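You operate a simulated robot arm through the tools that you are given. There is no shell and no other tool.

You are at the controls of a simulated two-armed robot. One attempt, no reset.

## Task
Warm the dryer to 50 degrees or more, then shut the heater.
Fine: fresh slider open and blower on first, heater at WARM, never HOT; the blower stays on.

It is judged by the outcome, as a careful person would: the job done as asked, and still so three seconds after it is handed in. It fails if anything else is knocked over, pushed out of place, dropped, spilled or broken.

## Robot
Two 7-joint arms with two-finger parallel grippers on one trunk that stands fixed in place. Base frame: the origin is at the foot of the trunk, x ahead of it, y to its left, z up. Readings come in cm, degrees, newtons and seconds.
The left shoulder is at [8, 13.1, 94.7], the right one opposite. With the tool pointing down near the work surface each hand reaches from about 38 to 84 cm from the base axis, measured 20 degrees to its own side. Payload 1.57 kg a hand.
Tool frame (each hand has its own): the origin (TCP) lies between the finger pads and is the grasp point; the fingertips stand 3 cm ahead of it; z points along the fingers, y is the line along which they close. The gripper opens to 11 cm. The fingers are 2.4 cm wide and 1.2 cm thick; the gripper's body (4.8 by 11.2 cm) begins 7.8 cm behind the TCP.
Orientation is told as [roll, pitch, yaw] about the base's x, y, z axes, in that order, counted from this pose: with the fingers straight down and closing along the base's y, the tool's x points along the base's -x, its y along +y and its z along -z.

## Interface
- The arms move only by the tool arm_command. It takes "left_series", "right_series" or both (then of equal length, played together; a hand with none holds still); each is one flat list of numbers, 7 for each row, row after row: the turn, a rotation vector about the base's x, y, z in degrees, then the shift along the base's x, y, z in cm, then the closure in counts, from 0 (fully open) to 255 (shut). In form: [rx, ry, rz, x, y, z, grip, rx, ry, rz, x, y, z, grip, ...]. A call has 1 to 20 rows; each row is the pose to reach, as a shift and turn from the pose commanded when the call began. Rows are played at 5 a second. More than 5 cm and 8.6 degrees between two rows, or a gripper value outside its range, and nothing of the call is played. Where a pose cannot be reached the arm comes as near as it can. A force on the tool above 40 N (or 10 N above the force at the start of the call, whichever is more), or a blocked arm, ends the call early, and 0.2 s more pass. The fingers move at their own pace (about 10.8 cm/s each) and stop on an object; they squeeze with about 43 N. The grip force told is the motor's: it shows also when the fingers shut on nothing. Time passes only in rows, and 0.2 s behind the last, so rows that repeat a pose let the fingers close. The reply holds the time, the measured pose of the TCP, the force on the tool along the base axes, the opening and the grip force, in the units named above and with some noise, with the torque about the TCP (base axes, N m) and any sound that the robot's microphone picked up.
- Cameras (640 x 400 px; columns grow to the right, rows downward): "scene" is now at [-4.04, 2.33, 145.07]; the picture's right is [0.18, -0.98, 0.00], its down [-0.30, -0.05, -0.95] and it looks along [0.94, 0.17, -0.31] (base axes); focal length 340 px, centre (320, 200). "left" rides on the left gripper at [7, -1.6, -14.1] in its tool frame; the picture's right is [0.23, 0.97, 0.00], its down [-0.86, 0.20, -0.48] and it looks along [-0.47, 0.11, 0.88] (tool axes); focal length 222 px, centre (320, 200). "right" rides on the right gripper at [7, 1.6, -14.1] in its tool frame; the picture's right is [-0.23, 0.97, 0.00], its down [-0.86, -0.20, -0.48] and it looks along [-0.47, -0.11, 0.88] (tool axes); focal length 222 px, centre (320, 200). There is no depth. A picture from a camera that has moved, and an enlarged one, comes with that camera's place and axes in the base frame and with its lens. The place of the scene camera against the robot may be out by one fixed shift of up to 1.2 cm in any direction.
- grab_frame(camera): a new picture of that camera. No time passes.
- aim_head(pan, tilt): turns the head with the scene camera to pan (to the left, within 109 degrees either way) and tilt (down, from -29 to 69), counted from straight ahead of the robot. It gives what a move gives.
- zoom(camera, box): a new picture of the part [left, top, right, bottom] of that camera's present view, enlarged. No time passes.
- sign_off(): hands the job in; it is judged then, once.

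Nothing tells you positions but the pictures and the camera data. Unless the task says otherwise, let go and move clear before handing in.

The tools are called after "Call:" as name(argument=value, ...) on one line, values as JSON. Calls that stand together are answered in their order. arm_command: Moves the arms, as the interface text tells. Its arguments: {"type":"object","properties":{"left_series":{"type":"array"},"right_series":{"type":"array"}},"required":[]} The other tools are called the same way: aim_head (pan, tilt) turns the head that bears the scene camera; grab_frame (camera) takes a picture; zoom (camera, box) takes an enlarged picture of a part of a camera's view; sign_off () hands the job in.

At the start:

```text
clock: 0.0
left_eef_pos: [55.06, 18.23, 129.26]
left_orientation: [0.0, 0.0, 0.0]
left_ft_force: [-0.6, -0.4, 0.8]
left_wrist_torque: [-0.01, -0.02, 0.01]
left_finger_gap: 11.02
left_grasp_force: 0.0
right_eef_pos: [46.82, -20.66, 121.73]
right_orientation: [0.1, 0.0, 0.0]
right_ft_force: [0.5, -0.4, -0.4]
right_wrist_torque: [-0.01, 0.0, -0.01]
right_finger_gap: 10.97
right_grasp_force: 0.0
head pan, tilt (commanded): [10.3, 17.8]
```

scene: 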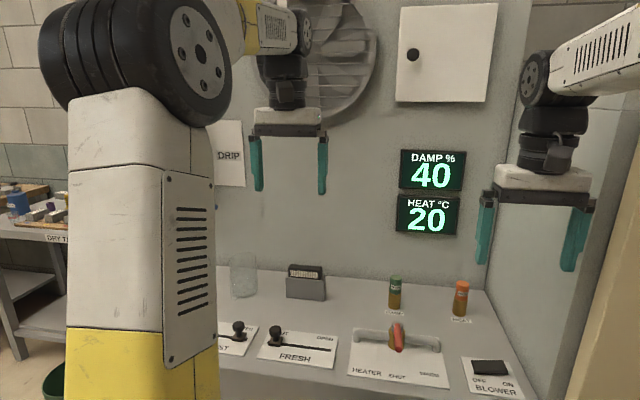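
right: 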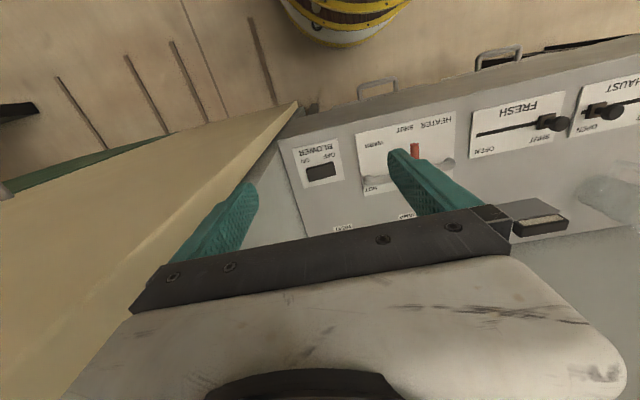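
left: 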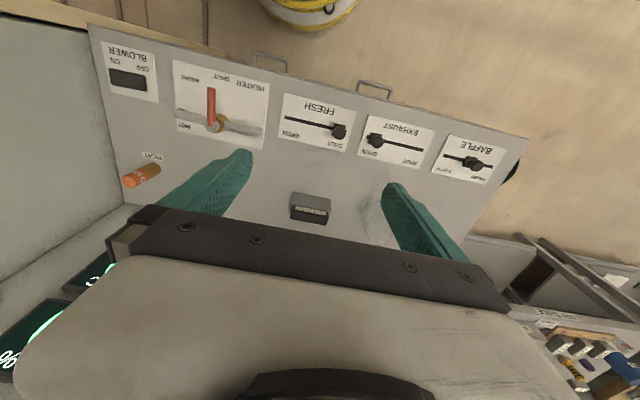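

I see a bench with a panel of controls: BAFFLE, EXHAUST, FRESH sliders, HEATER lever and BLOWER switch, with readouts of 40 % damp and 20 °C. I will look closer before moving anything.

Call:
zoom(camera="scene", box=[220, 300, 540, 400])

Call:
zoom(camera="left", box=[80, 20, 540, 240])

Call:
zoom(camera="right", box=[260, 40, 640, 260])

Call:
aim_head(pan=5, tilt=45)

```text
2.00 times, centred on (380, 350) of scene
camera zoom: at [-4.04, 2.33, 145.07], right [0.18, -0.98, 0.0], down [-0.3, -0.05, -0.95], along [0.94, 0.17, -0.31], focal length 679 px, centre (200, -100)
```

zoom: 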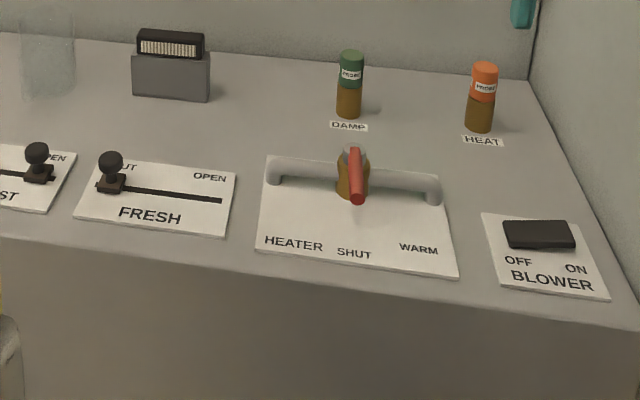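

```text
1.39 times, centred on (310, 130) of left
camera zoom: at [48.15, 16.62, 143.35], right [-0.23, 0.97, 0.0], down [0.86, 0.2, 0.48], along [0.47, 0.11, -0.88], focal length 309 px, centre (334, 297)
```

zoom: 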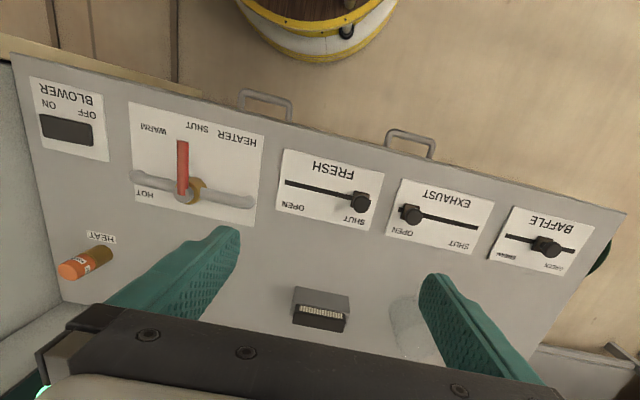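

```text
1.68 times, centred on (450, 150) of right
camera zoom: at [39.87, -19.1, 135.86], right [0.23, 0.97, 0.0], down [0.86, -0.2, 0.48], along [0.47, -0.11, -0.88], focal length 374 px, centre (101, 284)
```

zoom: 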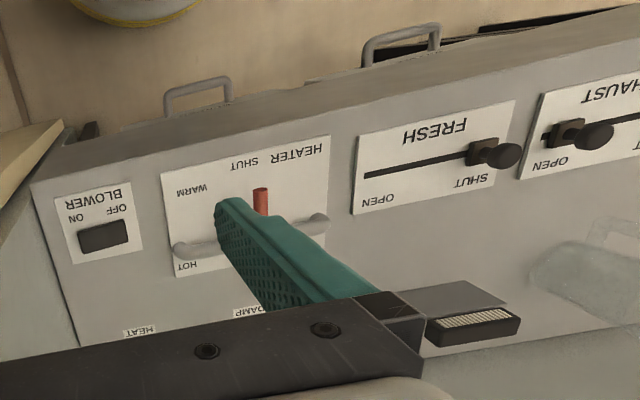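

```text
clock: 0.9
left_eef_pos: [55.1, 18.27, 129.31]
left_orientation: [0.1, 0.0, 0.0]
left_ft_force: [0.1, 1.0, 0.6]
left_wrist_torque: [-0.01, 0.0, 0.01]
left_finger_gap: 10.99
left_grasp_force: 0.0
right_eef_pos: [46.81, -20.69, 121.77]
right_orientation: [0.0, 0.0, 0.0]
right_ft_force: [-0.3, 0.2, 0.4]
right_wrist_torque: [0.02, -0.01, -0.01]
right_finger_gap: 11.0
right_grasp_force: 0.1
head pan, tilt (commanded): [5.0, 45.0]
```

Call:
grab_frame(camera="scene")

Call:
zoom(camera="scene", box=[160, 100, 480, 300])

```text
taken
camera scene: at [-5.12, 1.36, 140.85], right [0.09, -1.0, 0.0], down [-0.7, -0.06, -0.71], along [0.7, 0.06, -0.71], focal length 340 px, centre (320, 200)
```

scene: 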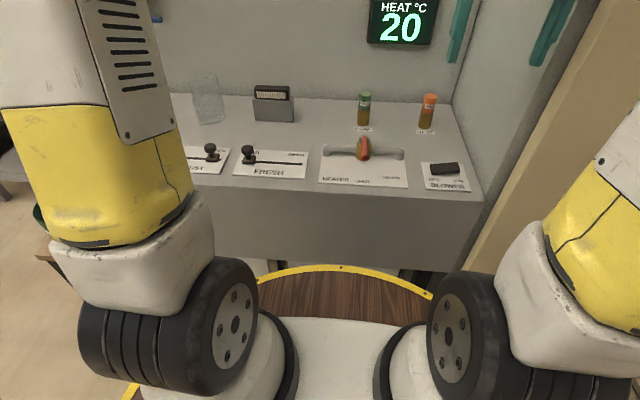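

```text
2.00 times, centred on (320, 200) of scene
camera zoom: at [-5.12, 1.36, 140.85], right [0.09, -1.0, 0.0], down [-0.7, -0.06, -0.71], along [0.7, 0.06, -0.71], focal length 679 px, centre (320, 200)
```

zoom: 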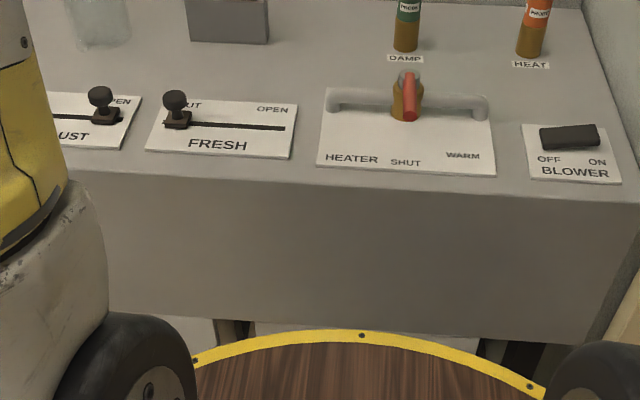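

The bench top looks to be at about z≈89–90, with the FRESH knob near [57, 23, 93], the heater pivot near [62, -3, 92] and the blower rocker near [57, -22, 90.5]. I will bring both hands somewhat closer, still well above, to measure things better.

Call:
arm_command(left_series=[0, 0, 0, 0, 1, -4, 0, 0, 0, 0, 0, 2, -8, 0, 0, 0, 0, 0, 3, -12, 0, 0, 0, 0, 0, 4, -16, 0], right_series=[0, 0, 0, 1, 2, -2, 0, 0, 0, 0, 2, 4, -4, 0, 0, 0, 0, 3, 6, -6, 0, 0, 0, 0, 4, 8, -8, 0])

Call:
grab_frame(camera="left")

Call:
grab_frame(camera="right")

Call:
grab_frame(camera="scene")

```text
clock: 1.9
left_eef_pos: [55.04, 22.17, 113.3]
left_orientation: [0.1, 0.0, -0.1]
left_ft_force: [-0.1, 0.4, -0.3]
left_wrist_torque: [-0.01, -0.03, -0.02]
left_finger_gap: 11.01
left_grasp_force: 0.0
right_eef_pos: [50.81, -12.59, 113.79]
right_orientation: [0.1, -0.1, -0.1]
right_ft_force: [0.1, -0.3, 0.0]
right_wrist_torque: [0.0, -0.03, 0.0]
right_finger_gap: 10.99
right_grasp_force: 0.1
head pan, tilt (commanded): [5.0, 45.0]
```

```text
taken
camera left: at [48.06, 20.39, 127.38], right [-0.23, 0.97, 0.0], down [0.86, 0.2, 0.48], along [0.47, 0.11, -0.88], focal length 222 px, centre (320, 200)
```

left: 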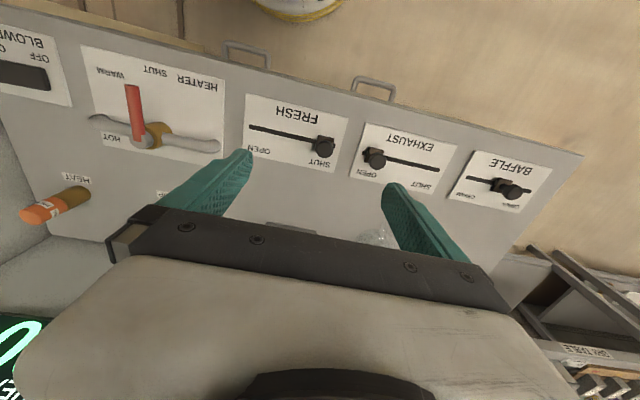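

```text
taken
camera right: at [43.83, -11.1, 127.86], right [0.23, 0.97, 0.0], down [0.85, -0.2, 0.48], along [0.47, -0.11, -0.88], focal length 222 px, centre (320, 200)
```

right: 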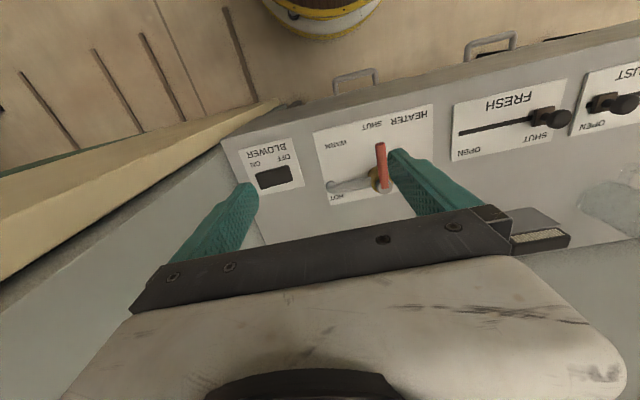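

```text
taken
camera scene: at [-5.16, 1.33, 140.84], right [0.09, -1.0, 0.0], down [-0.7, -0.06, -0.71], along [0.7, 0.06, -0.71], focal length 340 px, centre (320, 200)
```

scene: 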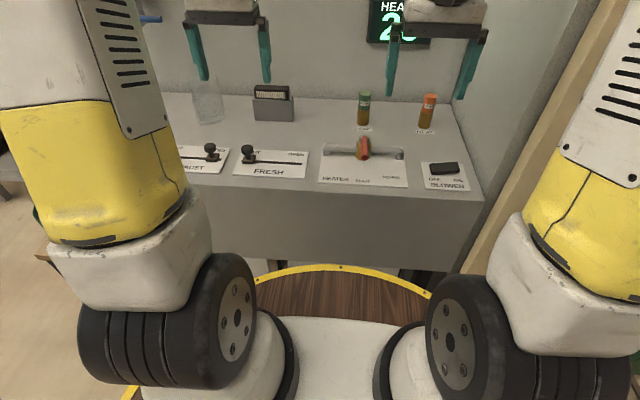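

The hands are above the bench and the controls are visible. I will zoom in on each for accurate pixel positions.

Call:
zoom(camera="left", box=[220, 80, 380, 180])

Call:
zoom(camera="left", box=[0, 20, 240, 170])

Call:
zoom(camera="right", box=[220, 90, 460, 240])

Call:
zoom(camera="scene", box=[300, 80, 500, 205])

Call:
zoom(camera="scene", box=[170, 80, 370, 205])

```text
4.00 times, centred on (300, 130) of left
camera zoom: at [48.06, 20.39, 127.38], right [-0.23, 0.97, 0.0], down [0.86, 0.2, 0.48], along [0.47, 0.11, -0.88], focal length 888 px, centre (400, 480)
```

zoom: 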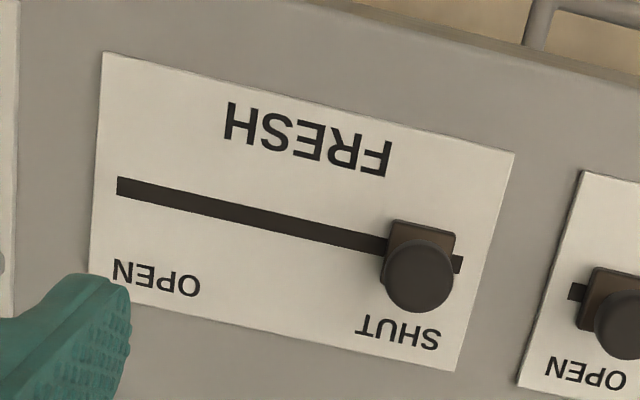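

```text
2.67 times, centred on (120, 95) of left
camera zoom: at [48.06, 20.39, 127.38], right [-0.23, 0.97, 0.0], down [0.86, 0.2, 0.48], along [0.47, 0.11, -0.88], focal length 592 px, centre (853, 480)
```

zoom: 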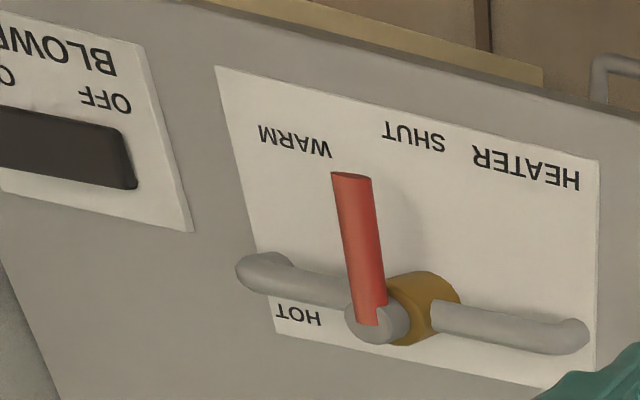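

```text
2.67 times, centred on (340, 165) of right
camera zoom: at [43.83, -11.1, 127.86], right [0.23, 0.97, 0.0], down [0.85, -0.2, 0.48], along [0.47, -0.11, -0.88], focal length 592 px, centre (267, 293)
```

zoom: 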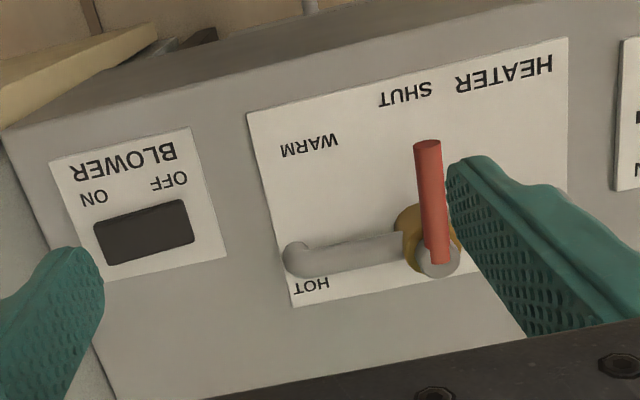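

```text
3.20 times, centred on (400, 142) of scene
camera zoom: at [-5.16, 1.33, 140.84], right [0.09, -1.0, 0.0], down [-0.7, -0.06, -0.71], along [0.7, 0.06, -0.71], focal length 1086 px, centre (64, 384)
```

zoom: 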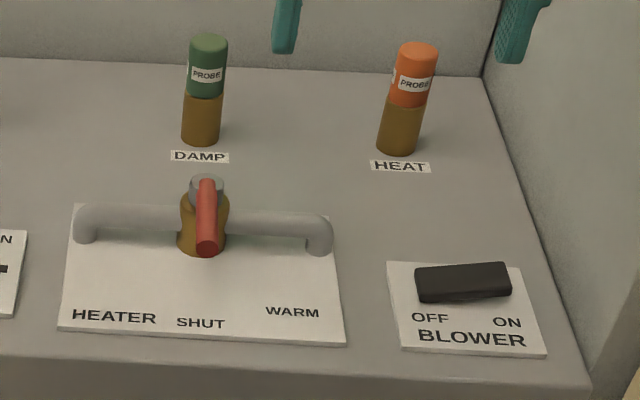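

```text
3.20 times, centred on (270, 142) of scene
camera zoom: at [-5.16, 1.33, 140.84], right [0.09, -1.0, 0.0], down [-0.7, -0.06, -0.71], along [0.7, 0.06, -0.71], focal length 1086 px, centre (480, 384)
```

zoom: 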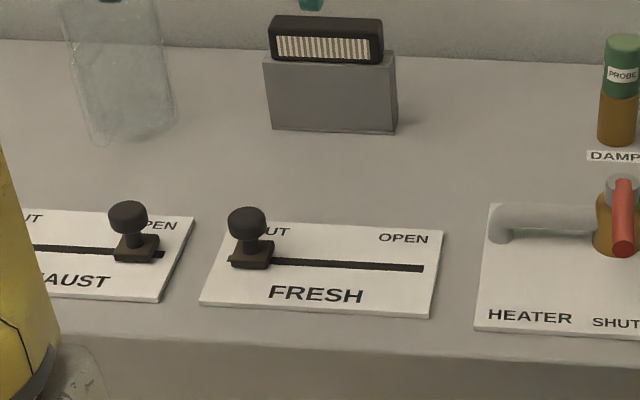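

FRESH's slot runs along y from about 25.2 (SHUT) to 10.8 (OPEN) at x≈57.3, with the knob cap at about [57.1, 23.3, 93.7]. I will lower the left hand partway over the knob with the fingers part-closed and check the alignment.

Call:
arm_command(left_series=[0, 0, 0, 0.7, 0.4, -3, 60, 0, 0, 0, 1.4, 0.8, -6, 116, 0, 0, 0, 2.0, 1.1, -9, 116, 0, 0, 0, 2.0, 1.1, -11, 116, 0, 0, 0, 2.0, 1.1, -11, 116])

Call:
grab_frame(camera="left")

Call:
zoom(camera="scene", box=[170, 55, 370, 180])

```text
clock: 3.1
left_eef_pos: [56.96, 23.46, 102.44]
left_orientation: [0.1, 0.0, -0.1]
left_ft_force: [0.5, 0.3, -0.6]
left_wrist_torque: [-0.01, 0.0, 0.0]
left_finger_gap: 5.99
left_grasp_force: 0.1
right_eef_pos: [50.79, -12.62, 113.69]
right_orientation: [0.0, 0.1, 0.0]
right_ft_force: [0.2, 0.5, 0.1]
right_wrist_torque: [0.0, 0.0, 0.01]
right_finger_gap: 11.01
right_grasp_force: 0.1
head pan, tilt (commanded): [5.0, 45.0]
```

```text
taken
camera left: at [50.06, 21.71, 116.45], right [-0.23, 0.97, 0.0], down [0.86, 0.2, 0.48], along [0.47, 0.11, -0.88], focal length 222 px, centre (320, 200)
```

left: 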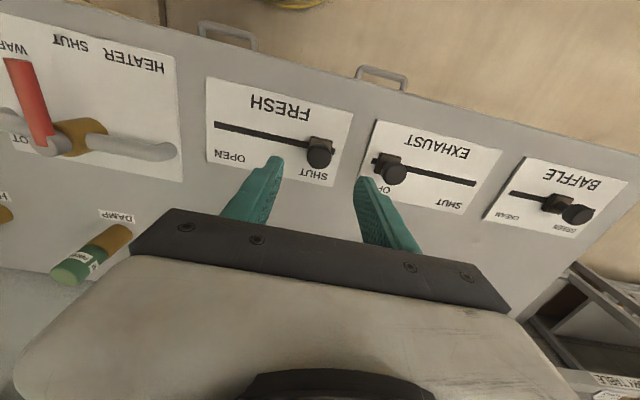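

```text
3.20 times, centred on (270, 118) of scene
camera zoom: at [-5.12, 1.36, 140.84], right [0.09, -1.0, 0.0], down [-0.7, -0.06, -0.71], along [0.7, 0.06, -0.71], focal length 1086 px, centre (480, 464)
```

zoom: 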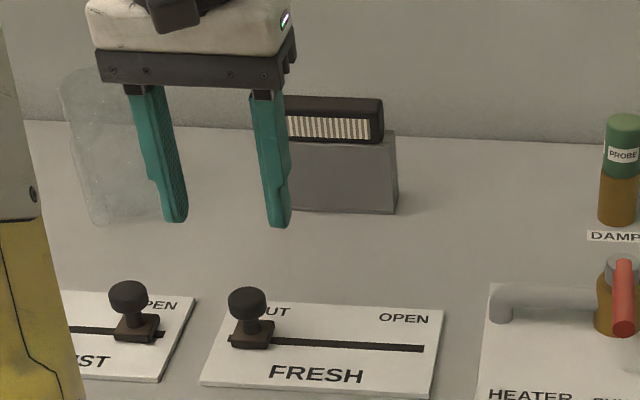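

The knob lines up under the left hand at about [57.0, 23.3]. I will descend 8 cm to straddle the cap and close on it.

Call:
arm_command(left_series=[0, 0, 0, 0, 0, -2.5, 116, 0, 0, 0, 0, 0, -5, 116, 0, 0, 0, 0, 0, -6.5, 116, 0, 0, 0, 0, 0, -8, 116, 0, 0, 0, 0, 0, -8, 116])

Call:
grab_frame(camera="left")

Call:
zoom(camera="scene", box=[170, 55, 370, 180])

```text
clock: 4.3
left_eef_pos: [57.1, 23.38, 94.3]
left_orientation: [0.0, 0.0, 0.0]
left_ft_force: [1.6, 0.4, 0.8]
left_wrist_torque: [0.02, 0.02, 0.03]
left_finger_gap: 6.01
left_grasp_force: 0.1
right_eef_pos: [50.89, -12.67, 113.75]
right_orientation: [0.0, 0.0, 0.0]
right_ft_force: [-0.2, 0.0, -1.4]
right_wrist_torque: [-0.01, -0.02, -0.04]
right_finger_gap: 11.01
right_grasp_force: 0.1
head pan, tilt (commanded): [5.0, 45.0]
```

```text
taken
camera left: at [50.23, 21.72, 108.39], right [-0.23, 0.97, 0.0], down [0.86, 0.2, 0.48], along [0.47, 0.11, -0.88], focal length 222 px, centre (320, 200)
```

left: 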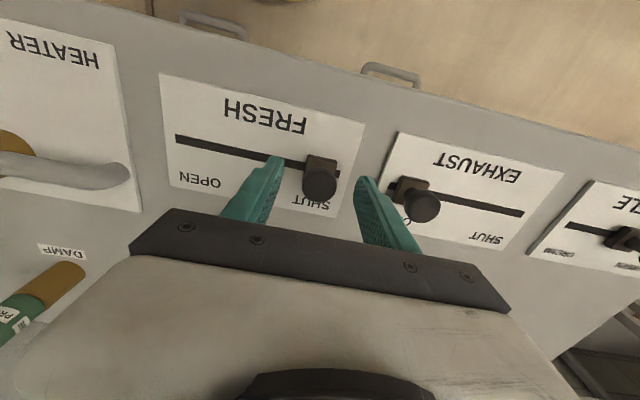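

```text
3.20 times, centred on (270, 118) of scene
camera zoom: at [-5.12, 1.36, 140.84], right [0.09, -1.0, 0.0], down [-0.7, -0.06, -0.71], along [0.7, 0.06, -0.71], focal length 1086 px, centre (480, 464)
```

zoom: 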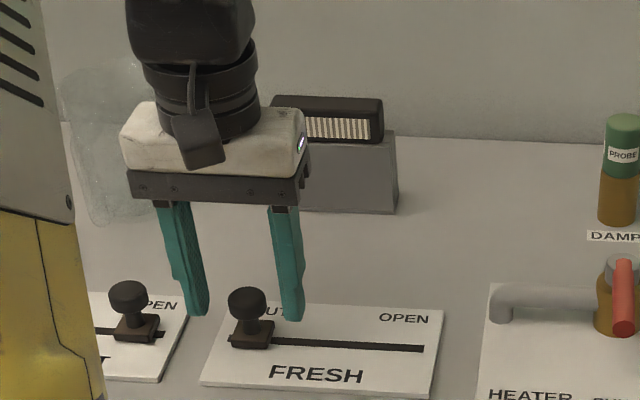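

The fingers straddle the knob, which sits about 0.4 cm nearer the robot than the finger centre. I will correct that and close on it.

Call:
arm_command(left_series=[0, 0, 0, -0.4, -0.1, 0, 116, 0, 0, 0, -0.4, -0.1, 0, 160, 0, 0, 0, -0.4, -0.1, 0, 200, 0, 0, 0, -0.4, -0.1, 0, 230, 0, 0, 0, -0.4, -0.1, 0, 230])

Call:
grab_frame(camera="left")

Call:
zoom(camera="scene", box=[170, 55, 370, 180])

```text
clock: 5.5
left_eef_pos: [56.72, 23.41, 94.28]
left_orientation: [0.0, -0.1, 0.0]
left_ft_force: [-1.0, 0.0, -0.8]
left_wrist_torque: [0.0, -0.04, 0.03]
left_finger_gap: 2.69
left_grasp_force: 38.3
right_eef_pos: [50.83, -12.64, 113.78]
right_orientation: [-0.1, 0.0, -0.1]
right_ft_force: [-0.8, -0.4, -0.7]
right_wrist_torque: [0.0, 0.01, 0.0]
right_finger_gap: 10.97
right_grasp_force: 0.0
head pan, tilt (commanded): [5.0, 45.0]
```

```text
taken
camera left: at [49.82, 21.63, 108.39], right [-0.23, 0.97, 0.0], down [0.86, 0.2, 0.48], along [0.47, 0.11, -0.88], focal length 222 px, centre (320, 200)
```

left: 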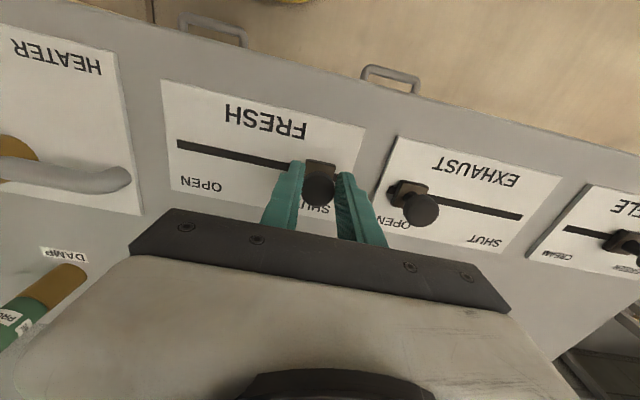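

```text
3.20 times, centred on (270, 118) of scene
camera zoom: at [-5.12, 1.36, 140.84], right [0.09, -1.0, 0.0], down [-0.7, -0.06, -0.71], along [0.7, 0.06, -0.71], focal length 1086 px, centre (480, 464)
```

zoom: 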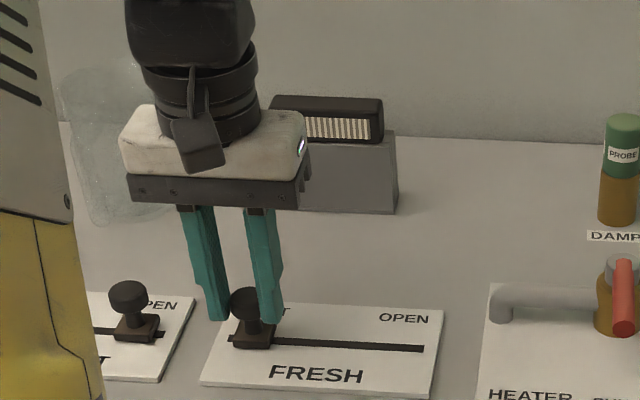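

The cap is gripped (gap 2.7 cm, about 38 N). I will slide it toward OPEN, i.e. along -y.

Call:
arm_command(left_series=[0, 0, 0, 0, -1, 0, 230, 0, 0, 0, 0, -2.2, 0, 230, 0, 0, 0, 0, -3.4, 0, 230, 0, 0, 0, 0, -4.6, 0, 230, 0, 0, 0, 0, -5.8, 0, 230, 0, 0, 0, 0, -7, 0, 230, 0, 0, 0, 0, -8.2, 0, 230, 0, 0, 0, 0, -9.4, 0, 230, 0, 0, 0, 0, -9.4, 0, 230])

Call:
grab_frame(camera="left")

Call:
zoom(camera="scene", box=[170, 55, 370, 180])

```text
clock: 7.5
left_eef_pos: [56.66, 13.96, 94.18]
left_orientation: [0.0, 0.1, -0.1]
left_ft_force: [0.4, -0.2, -3.8]
left_wrist_torque: [-0.02, -0.09, 0.02]
left_finger_gap: 2.68
left_grasp_force: 37.6
right_eef_pos: [50.78, -12.7, 113.72]
right_orientation: [0.0, -0.1, -0.1]
right_ft_force: [-0.1, -0.1, 0.5]
right_wrist_torque: [0.02, 0.0, -0.01]
right_finger_gap: 11.01
right_grasp_force: 0.1
head pan, tilt (commanded): [5.0, 45.0]
```

```text
taken
camera left: at [49.82, 12.17, 108.41], right [-0.23, 0.97, 0.0], down [0.86, 0.2, 0.48], along [0.47, 0.11, -0.88], focal length 222 px, centre (320, 200)
```

left: 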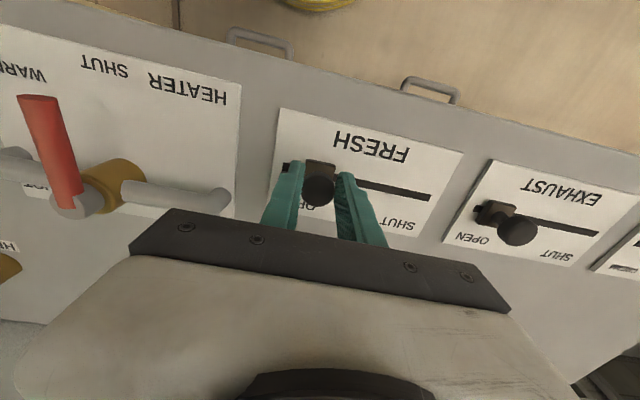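

```text
3.20 times, centred on (270, 118) of scene
camera zoom: at [-5.11, 1.36, 140.84], right [0.09, -1.0, 0.0], down [-0.7, -0.06, -0.71], along [0.7, 0.06, -0.71], focal length 1086 px, centre (480, 464)
```

zoom: 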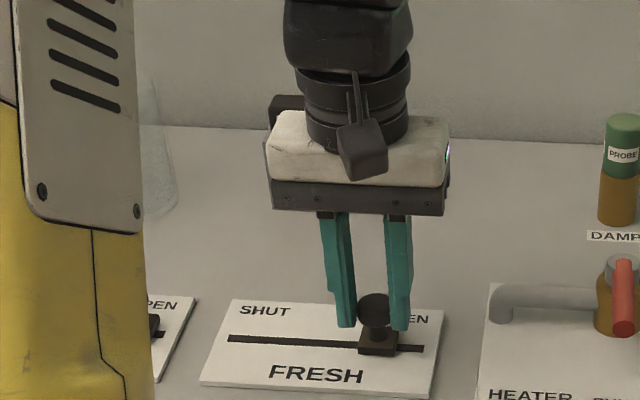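

The slider is moving freely and is near OPEN. I will push on gently until it meets its stop.

Call:
arm_command(left_series=[0, 0, 0, 0, -0.4, 0, 230, 0, 0, 0, 0, -0.8, 0, 230, 0, 0, 0, 0, -1.1, 0, 230, 0, 0, 0, 0, -1.4, 0, 230, 0, 0, 0, 0, -1.7, 0, 230])

Call:
grab_frame(camera="left")

Call:
zoom(camera="scene", box=[170, 55, 370, 180])

```text
clock: 8.7
left_eef_pos: [56.72, 12.5, 94.32]
left_orientation: [0.1, 0.1, 0.1]
left_ft_force: [-3.2, 12.3, 8.1]
left_wrist_torque: [0.4, -0.1, -0.01]
left_finger_gap: 2.67
left_grasp_force: 37.8
right_eef_pos: [50.82, -12.45, 113.86]
right_orientation: [0.0, 0.1, 0.0]
right_ft_force: [0.3, 0.6, 0.2]
right_wrist_torque: [0.0, -0.02, 0.0]
right_finger_gap: 11.01
right_grasp_force: 0.1
head pan, tilt (commanded): [5.0, 45.0]
```

```text
taken
camera left: at [49.8, 10.66, 108.39], right [-0.23, 0.97, 0.0], down [0.85, 0.2, 0.48], along [0.47, 0.11, -0.88], focal length 222 px, centre (320, 200)
```

left: 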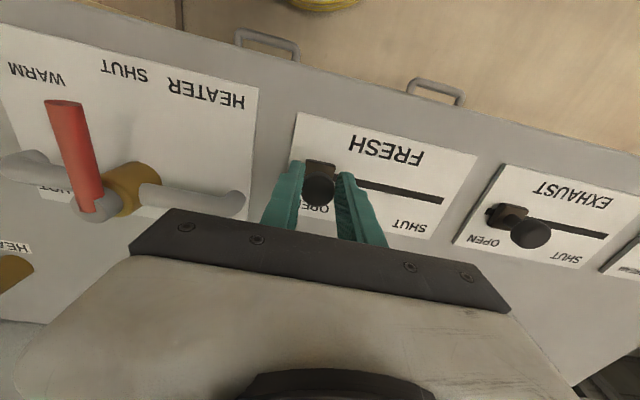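

```text
3.20 times, centred on (270, 118) of scene
camera zoom: at [-5.16, 1.41, 140.84], right [0.09, -1.0, 0.0], down [-0.7, -0.06, -0.71], along [0.7, 0.06, -0.71], focal length 1086 px, centre (480, 464)
```

zoom: 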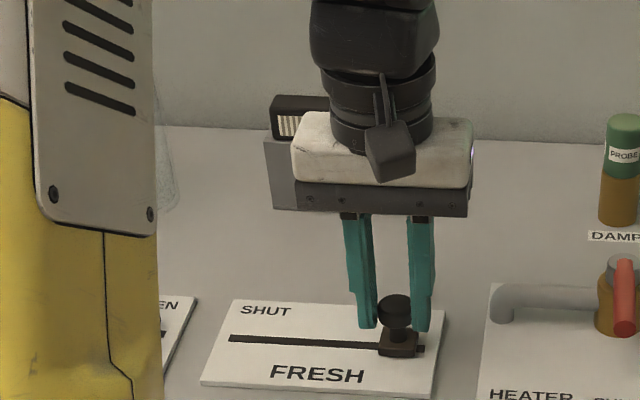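

The slider has met its stop at OPEN (12 N pushing back). I will release, lift straight up, and draw the left hand back out of the way.

Call:
arm_command(left_series=[0, 0, 0, 0, 0.2, 0, 180, 0, 0, 0, 0, 0.2, 0, 120, 0, 0, 0, 0, 0.2, 0, 110, 0, 0, 0, 0, 0.2, 2, 110, 0, 0, 0, 0, 0.2, 5, 110, 0, 0, 0, 0, 1, 9, 110, 0, 0, 0, 0, 4, 13, 110, 0, 0, 0, -1, 8, 16, 110, 0, 0, 0, -3, 12, 18, 110])

Call:
zoom(camera="scene", box=[170, 55, 370, 180])

Call:
grab_frame(camera="left")

```text
refused: row 8 steps farther than a row can; nothing moved
```

```text
3.20 times, centred on (270, 118) of scene
camera zoom: at [-5.16, 1.41, 140.84], right [0.09, -1.0, 0.0], down [-0.7, -0.06, -0.71], along [0.7, 0.06, -0.71], focal length 1086 px, centre (480, 464)
```

zoom: 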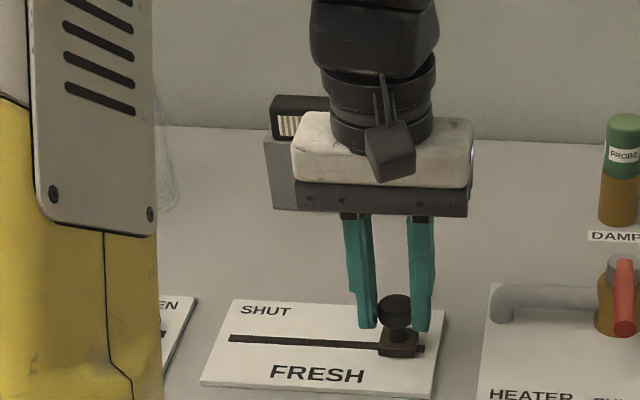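

```text
taken
camera left: at [49.8, 10.66, 108.39], right [-0.23, 0.97, 0.0], down [0.85, 0.2, 0.48], along [0.47, 0.11, -0.88], focal length 222 px, centre (320, 200)
```

left: 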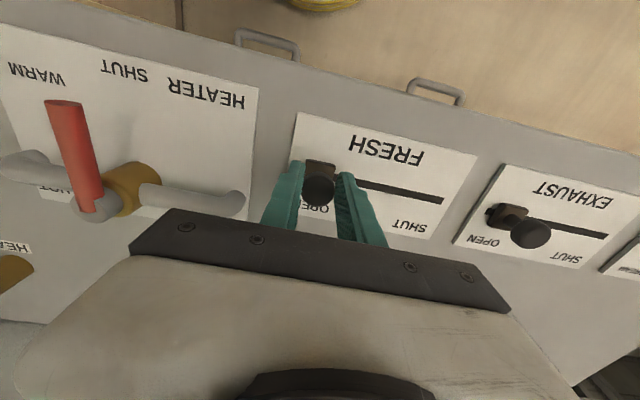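

The command was refused because one step was too long; the hand still holds the slider at OPEN. I will resend it with smaller steps.

Call:
arm_command(left_series=[0, 0, 0, 0, 0.2, 0, 180, 0, 0, 0, 0, 0.2, 0, 120, 0, 0, 0, 0, 0.2, 0, 110, 0, 0, 0, 0, 0.2, 0, 110, 0, 0, 0, 0, 0.2, 2, 110, 0, 0, 0, 0, 0.2, 5, 110, 0, 0, 0, 0, 1, 9, 110, 0, 0, 0, 0, 3, 13, 110, 0, 0, 0, -1, 6, 16, 110, 0, 0, 0, -2, 9, 18, 110, 0, 0, 0, -3, 12, 18, 110])

Call:
zoom(camera="scene", box=[170, 55, 370, 180])

Call:
grab_frame(camera="left")

```text
clock: 11.1
left_eef_pos: [53.57, 24.28, 112.43]
left_orientation: [0.1, 0.0, 0.0]
left_ft_force: [1.0, 0.2, -0.4]
left_wrist_torque: [0.02, 0.01, 0.04]
left_finger_gap: 6.28
left_grasp_force: 0.0
right_eef_pos: [50.86, -12.62, 113.72]
right_orientation: [0.0, 0.0, -0.1]
right_ft_force: [-0.5, -0.3, 0.0]
right_wrist_torque: [0.0, 0.02, 0.02]
right_finger_gap: 11.02
right_grasp_force: 0.0
head pan, tilt (commanded): [5.0, 45.0]
```

```text
3.20 times, centred on (270, 118) of scene
camera zoom: at [-5.11, 1.34, 140.84], right [0.09, -1.0, 0.0], down [-0.7, -0.06, -0.71], along [0.7, 0.06, -0.71], focal length 1086 px, centre (480, 464)
```

zoom: 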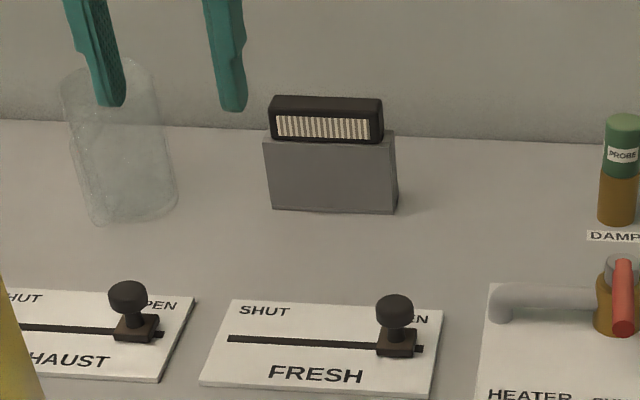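

```text
taken
camera left: at [46.77, 22.52, 126.51], right [-0.23, 0.97, 0.0], down [0.86, 0.2, 0.48], along [0.47, 0.11, -0.88], focal length 222 px, centre (320, 200)
```

left: 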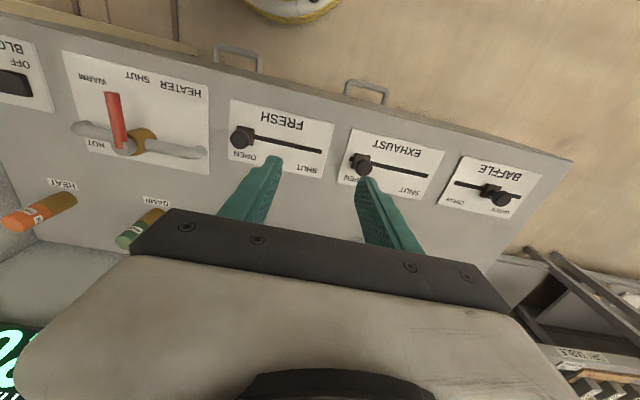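

FRESH now reads OPEN with the hand clear. Next is the blower: I will bring the right hand, fingers about 7 cm apart, over the rocker so that the right finger stands over its ON end.

Call:
arm_command(right_series=[0, 0, 0, 1.5, -2, -2, 60, 0, 0, 0, 3, -4, -4, 93, 0, 0, 0, 4.5, -6, -6, 93, 0, 0, 0, 6.1, -7.9, -8, 93, 0, 0, 0, 6.1, -7.9, -11, 93, 0, 0, 0, 6.1, -7.9, -13, 93, 0, 0, 0, 6.1, -7.9, -13, 93])

Call:
grab_frame(camera="right")

Call:
grab_frame(camera="scene")

```text
clock: 12.7
left_eef_pos: [53.68, 24.31, 112.43]
left_orientation: [0.0, 0.1, 0.0]
left_ft_force: [-0.4, -0.7, 0.3]
left_wrist_torque: [-0.01, 0.02, 0.01]
left_finger_gap: 6.27
left_grasp_force: 0.1
right_eef_pos: [56.96, -20.59, 100.77]
right_orientation: [0.0, 0.0, 0.0]
right_ft_force: [-0.1, 0.0, -0.3]
right_wrist_torque: [-0.02, -0.02, 0.0]
right_finger_gap: 7.02
right_grasp_force: 0.1
head pan, tilt (commanded): [5.0, 45.0]
```

```text
taken
camera right: at [50.0, -19.0, 114.81], right [0.23, 0.97, 0.0], down [0.85, -0.2, 0.48], along [0.47, -0.11, -0.88], focal length 222 px, centre (320, 200)
```

right: 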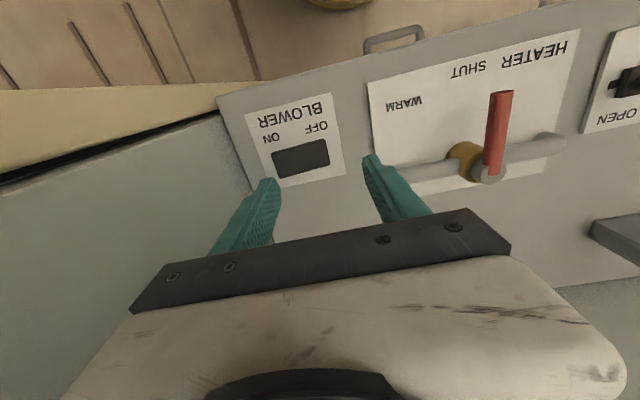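

```text
taken
camera scene: at [-5.12, 1.36, 140.84], right [0.09, -1.0, 0.0], down [-0.7, -0.06, -0.71], along [0.7, 0.06, -0.71], focal length 340 px, centre (320, 200)
```

scene: 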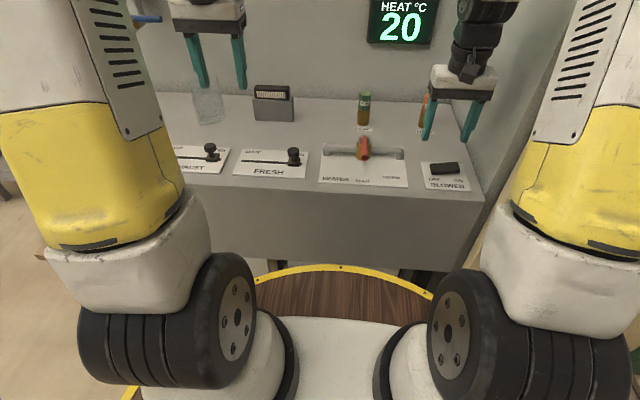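

Call:
zoom(camera="right", box=[210, 80, 450, 230])

Call:
zoom(camera="right", box=[360, 20, 600, 220])

Call:
zoom(camera="scene", box=[380, 90, 500, 200])

```text
2.67 times, centred on (330, 155) of right
camera zoom: at [50.0, -19.0, 114.81], right [0.23, 0.97, 0.0], down [0.85, -0.2, 0.48], along [0.47, -0.11, -0.88], focal length 592 px, centre (293, 320)
```

zoom: 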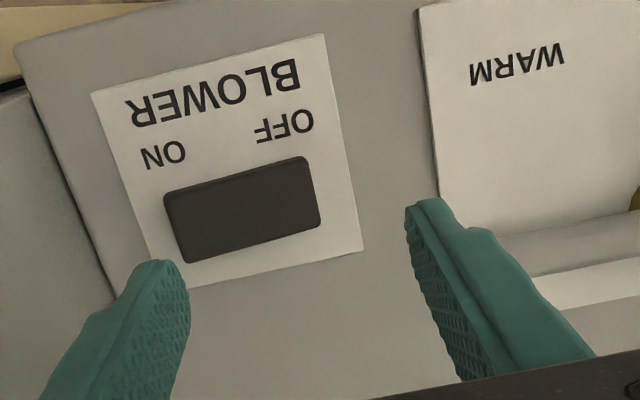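

```text
2.00 times, centred on (480, 120) of right
camera zoom: at [50.0, -19.0, 114.81], right [0.23, 0.97, 0.0], down [0.85, -0.2, 0.48], along [0.47, -0.11, -0.88], focal length 444 px, centre (0, 360)
```

zoom: 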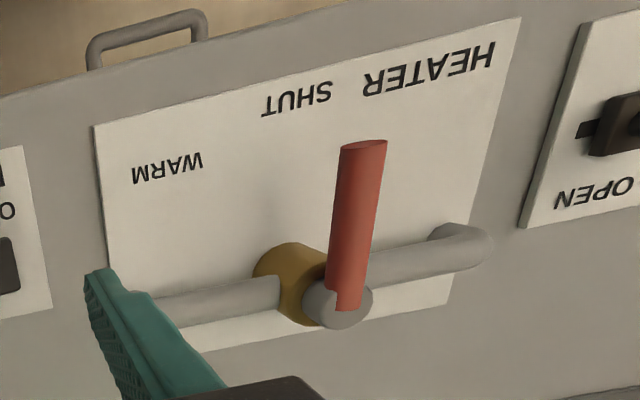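

```text
3.64 times, centred on (440, 145) of scene
camera zoom: at [-5.12, 1.36, 140.84], right [0.09, -1.0, 0.0], down [-0.7, -0.06, -0.71], along [0.7, 0.06, -0.71], focal length 1234 px, centre (-116, 400)
```

zoom: 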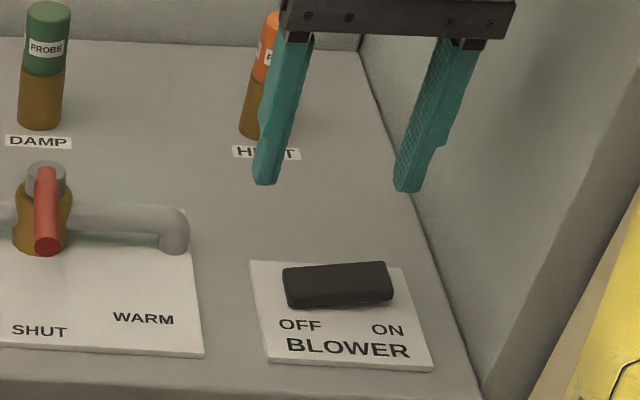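

The rocker spans y≈-19.8 to -25.6 at x≈57 with its ON end raised, and the right finger is over y≈-24.6. I will press down slowly in small steps.

Call:
arm_command(right_series=[0, 0, 0, 0, 0, -2.5, 93, 0, 0, 0, 0, 0, -4.5, 93, 0, 0, 0, 0, 0, -5.3, 93, 0, 0, 0, 0, 0, -5.9, 93, 0, 0, 0, 0, 0, -6.3, 93, 0, 0, 0, 0, 0, -6.7, 93, 0, 0, 0, 0, 0, -7.0, 93])

Call:
zoom(camera="scene", box=[380, 90, 500, 200])

Call:
grab_frame(camera="right")

```text
clock: 14.3
left_eef_pos: [53.69, 24.35, 112.4]
left_orientation: [0.1, 0.0, 0.0]
left_ft_force: [0.3, -0.2, 0.5]
left_wrist_torque: [0.01, -0.03, 0.01]
left_finger_gap: 6.25
left_grasp_force: 0.1
right_eef_pos: [56.96, -20.44, 93.69]
right_orientation: [0.0, 0.1, -0.1]
right_ft_force: [0.6, -0.3, 0.3]
right_wrist_torque: [-0.02, -0.01, 0.02]
right_finger_gap: 6.97
right_grasp_force: 0.1
head pan, tilt (commanded): [5.0, 45.0]
```

```text
3.64 times, centred on (440, 145) of scene
camera zoom: at [-5.12, 1.36, 140.84], right [0.09, -1.0, 0.0], down [-0.7, -0.06, -0.71], along [0.7, 0.06, -0.71], focal length 1234 px, centre (-116, 400)
```

zoom: 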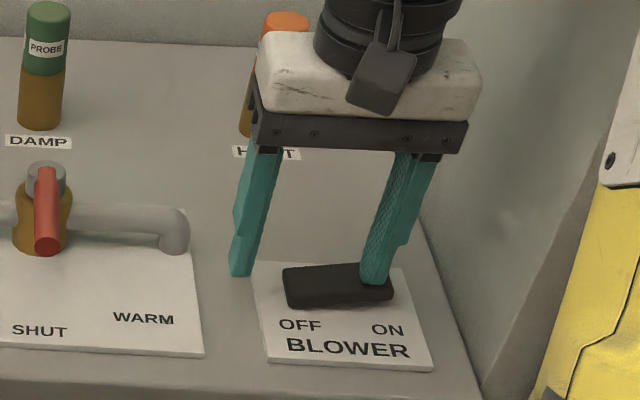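

```text
taken
camera right: at [50.02, -18.94, 107.82], right [0.23, 0.97, 0.0], down [0.85, -0.2, 0.48], along [0.47, -0.11, -0.88], focal length 222 px, centre (320, 200)
```

right: 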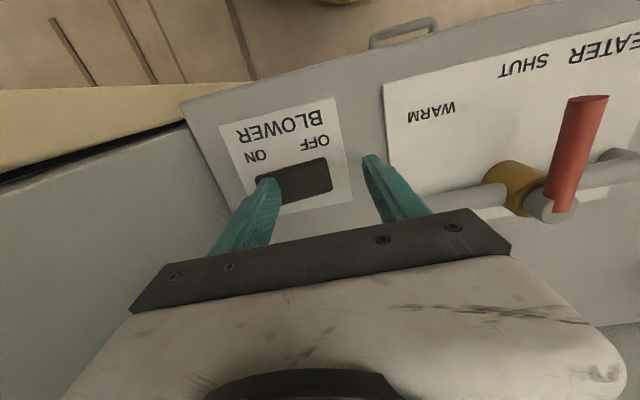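

No contact force yet, so the rocker is a little lower than I estimated. I will continue down in small steps.

Call:
arm_command(right_series=[0, 0, 0, 0, 0, -0.3, 93, 0, 0, 0, 0, 0, -0.6, 93, 0, 0, 0, 0, 0, -0.9, 93, 0, 0, 0, 0, 0, -1.2, 93])

Call:
zoom(camera="scene", box=[380, 90, 500, 200])

```text
clock: 15.2
left_eef_pos: [53.57, 24.3, 112.39]
left_orientation: [-0.1, 0.0, 0.0]
left_ft_force: [0.3, 0.0, -0.3]
left_wrist_torque: [-0.05, -0.01, -0.06]
left_finger_gap: 6.25
left_grasp_force: 0.0
right_eef_pos: [57.11, -20.63, 93.07]
right_orientation: [0.0, -0.3, -0.1]
right_ft_force: [-2.9, 0.5, 10.0]
right_wrist_torque: [-0.37, 0.21, -0.17]
right_finger_gap: 6.96
right_grasp_force: 0.0
head pan, tilt (commanded): [5.0, 45.0]
stopped in row 4 (right hand): the force on the tool passed its limit at 47 N (the readings are from after the stop); the commanded pose is now the measured one
```

```text
3.64 times, centred on (440, 145) of scene
camera zoom: at [-5.18, 1.38, 140.84], right [0.09, -1.0, 0.0], down [-0.7, -0.06, -0.71], along [0.7, 0.06, -0.71], focal length 1234 px, centre (-116, 400)
```

zoom: 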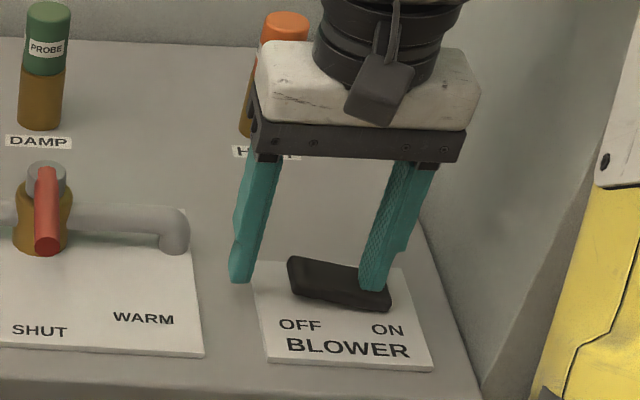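

The rocker has flipped: its OFF end is up and the ON end down. I will lift clear straight up and check that it stays on.

Call:
arm_command(right_series=[0, 0, 0, 0, 0, 2, 93, 0, 0, 0, 0, 0, 5, 93, 0, 0, 0, 0, 0, 9, 93, 0, 0, 0, 0, 3, 13, 93])

Call:
zoom(camera="scene", box=[380, 90, 500, 200])

Call:
aim_head(pan=6, tilt=24)

Call:
grab_frame(camera="scene")

Call:
grab_frame(camera="right")

```text
clock: 16.2
left_eef_pos: [53.72, 24.19, 112.45]
left_orientation: [0.0, -0.1, 0.1]
left_ft_force: [0.0, -0.2, -0.2]
left_wrist_torque: [0.04, 0.01, -0.01]
left_finger_gap: 6.26
left_grasp_force: 0.1
right_eef_pos: [57.11, -17.61, 106.05]
right_orientation: [0.0, -0.2, -0.1]
right_ft_force: [0.5, 0.1, -0.1]
right_wrist_torque: [-0.01, 0.03, -0.01]
right_finger_gap: 7.0
right_grasp_force: 0.1
head pan, tilt (commanded): [5.0, 45.0]
```

```text
3.64 times, centred on (440, 145) of scene
camera zoom: at [-5.1, 1.33, 140.84], right [0.09, -1.0, 0.0], down [-0.7, -0.06, -0.71], along [0.7, 0.06, -0.71], focal length 1234 px, centre (-116, 400)
```

zoom: 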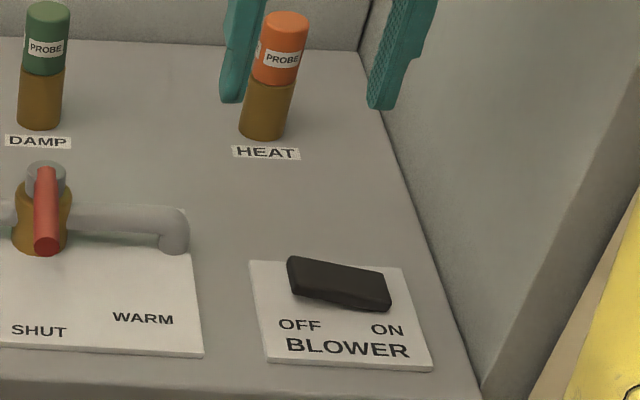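

```text
clock: 17.1
left_eef_pos: [53.77, 24.29, 112.44]
left_orientation: [-0.1, 0.0, 0.0]
left_ft_force: [1.0, 0.3, -0.4]
left_wrist_torque: [0.01, -0.04, 0.02]
left_finger_gap: 6.28
left_grasp_force: 0.0
right_eef_pos: [57.06, -17.55, 105.96]
right_orientation: [0.0, -0.2, 0.0]
right_ft_force: [0.2, -0.3, 0.5]
right_wrist_torque: [0.02, 0.02, 0.03]
right_finger_gap: 6.98
right_grasp_force: 0.0
head pan, tilt (commanded): [6.0, 24.0]
```

```text
taken
camera scene: at [-4.04, 1.62, 144.05], right [0.1, -0.99, 0.0], down [-0.41, -0.04, -0.91], along [0.91, 0.1, -0.41], focal length 340 px, centre (320, 200)
```

scene: 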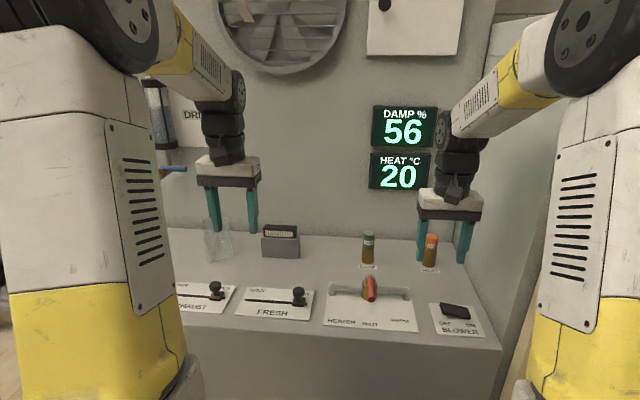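

```text
taken
camera right: at [49.93, -16.01, 120.07], right [0.23, 0.97, 0.0], down [0.85, -0.2, 0.48], along [0.47, -0.11, -0.88], focal length 222 px, centre (320, 200)
```

right: 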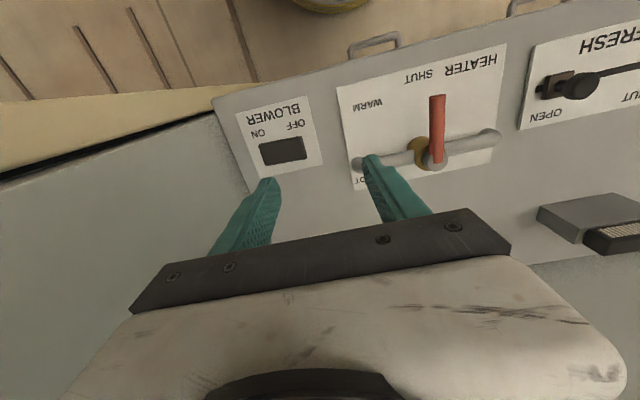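

The blower rocker stays ON, and DAMP now reads 56 %, HEAT 20 °C. Next I will move the right hand above the heater lever to measure it from close up.

Call:
arm_command(right_series=[0, 0, 0, 0, 3.5, 0.5, 93, 0, 0, 0, 0, 7, 1, 93, 0, 0, 0, 0, 10.5, 1, 93, 0, 0, 0, 0, 13.4, 1, 93, 0, 0, 0, 0, 13.4, 1, 93])

Call:
grab_frame(camera="right")

Call:
zoom(camera="right", box=[200, 40, 440, 190])

Call:
grab_frame(camera="scene")

```text
clock: 18.2
left_eef_pos: [53.65, 24.14, 112.43]
left_orientation: [0.1, 0.0, 0.0]
left_ft_force: [-0.3, 0.9, -0.1]
left_wrist_torque: [-0.06, -0.02, -0.01]
left_finger_gap: 6.26
left_grasp_force: 0.1
right_eef_pos: [57.04, -4.14, 106.96]
right_orientation: [0.0, -0.2, -0.1]
right_ft_force: [-0.1, -0.3, 0.7]
right_wrist_torque: [0.02, -0.01, -0.01]
right_finger_gap: 7.0
right_grasp_force: 0.0
head pan, tilt (commanded): [6.0, 24.0]
```

```text
taken
camera right: at [50.07, -2.62, 121.07], right [0.23, 0.97, 0.0], down [0.85, -0.2, 0.48], along [0.47, -0.11, -0.88], focal length 222 px, centre (320, 200)
```

right: 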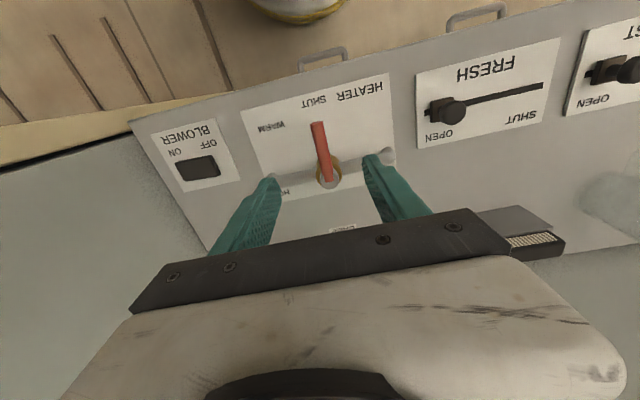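

```text
2.67 times, centred on (320, 115) of right
camera zoom: at [50.07, -2.62, 121.07], right [0.23, 0.97, 0.0], down [0.85, -0.2, 0.48], along [0.47, -0.11, -0.88], focal length 592 px, centre (320, 427)
```

zoom: 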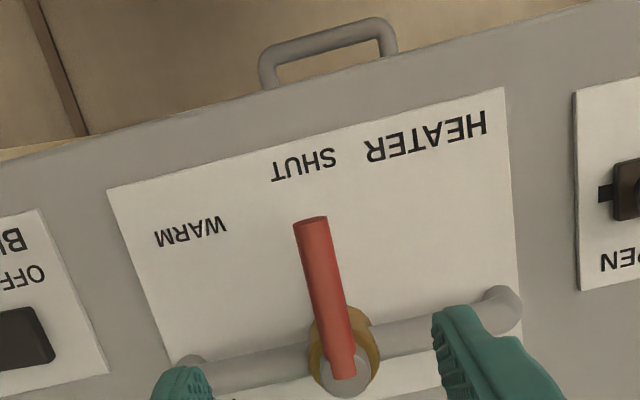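

```text
taken
camera scene: at [-4.03, 1.62, 144.06], right [0.1, -0.99, 0.0], down [-0.4, -0.04, -0.91], along [0.91, 0.1, -0.41], focal length 340 px, centre (320, 200)
```

scene: 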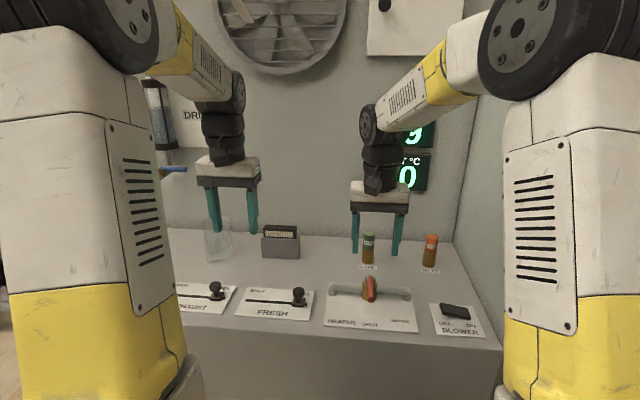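

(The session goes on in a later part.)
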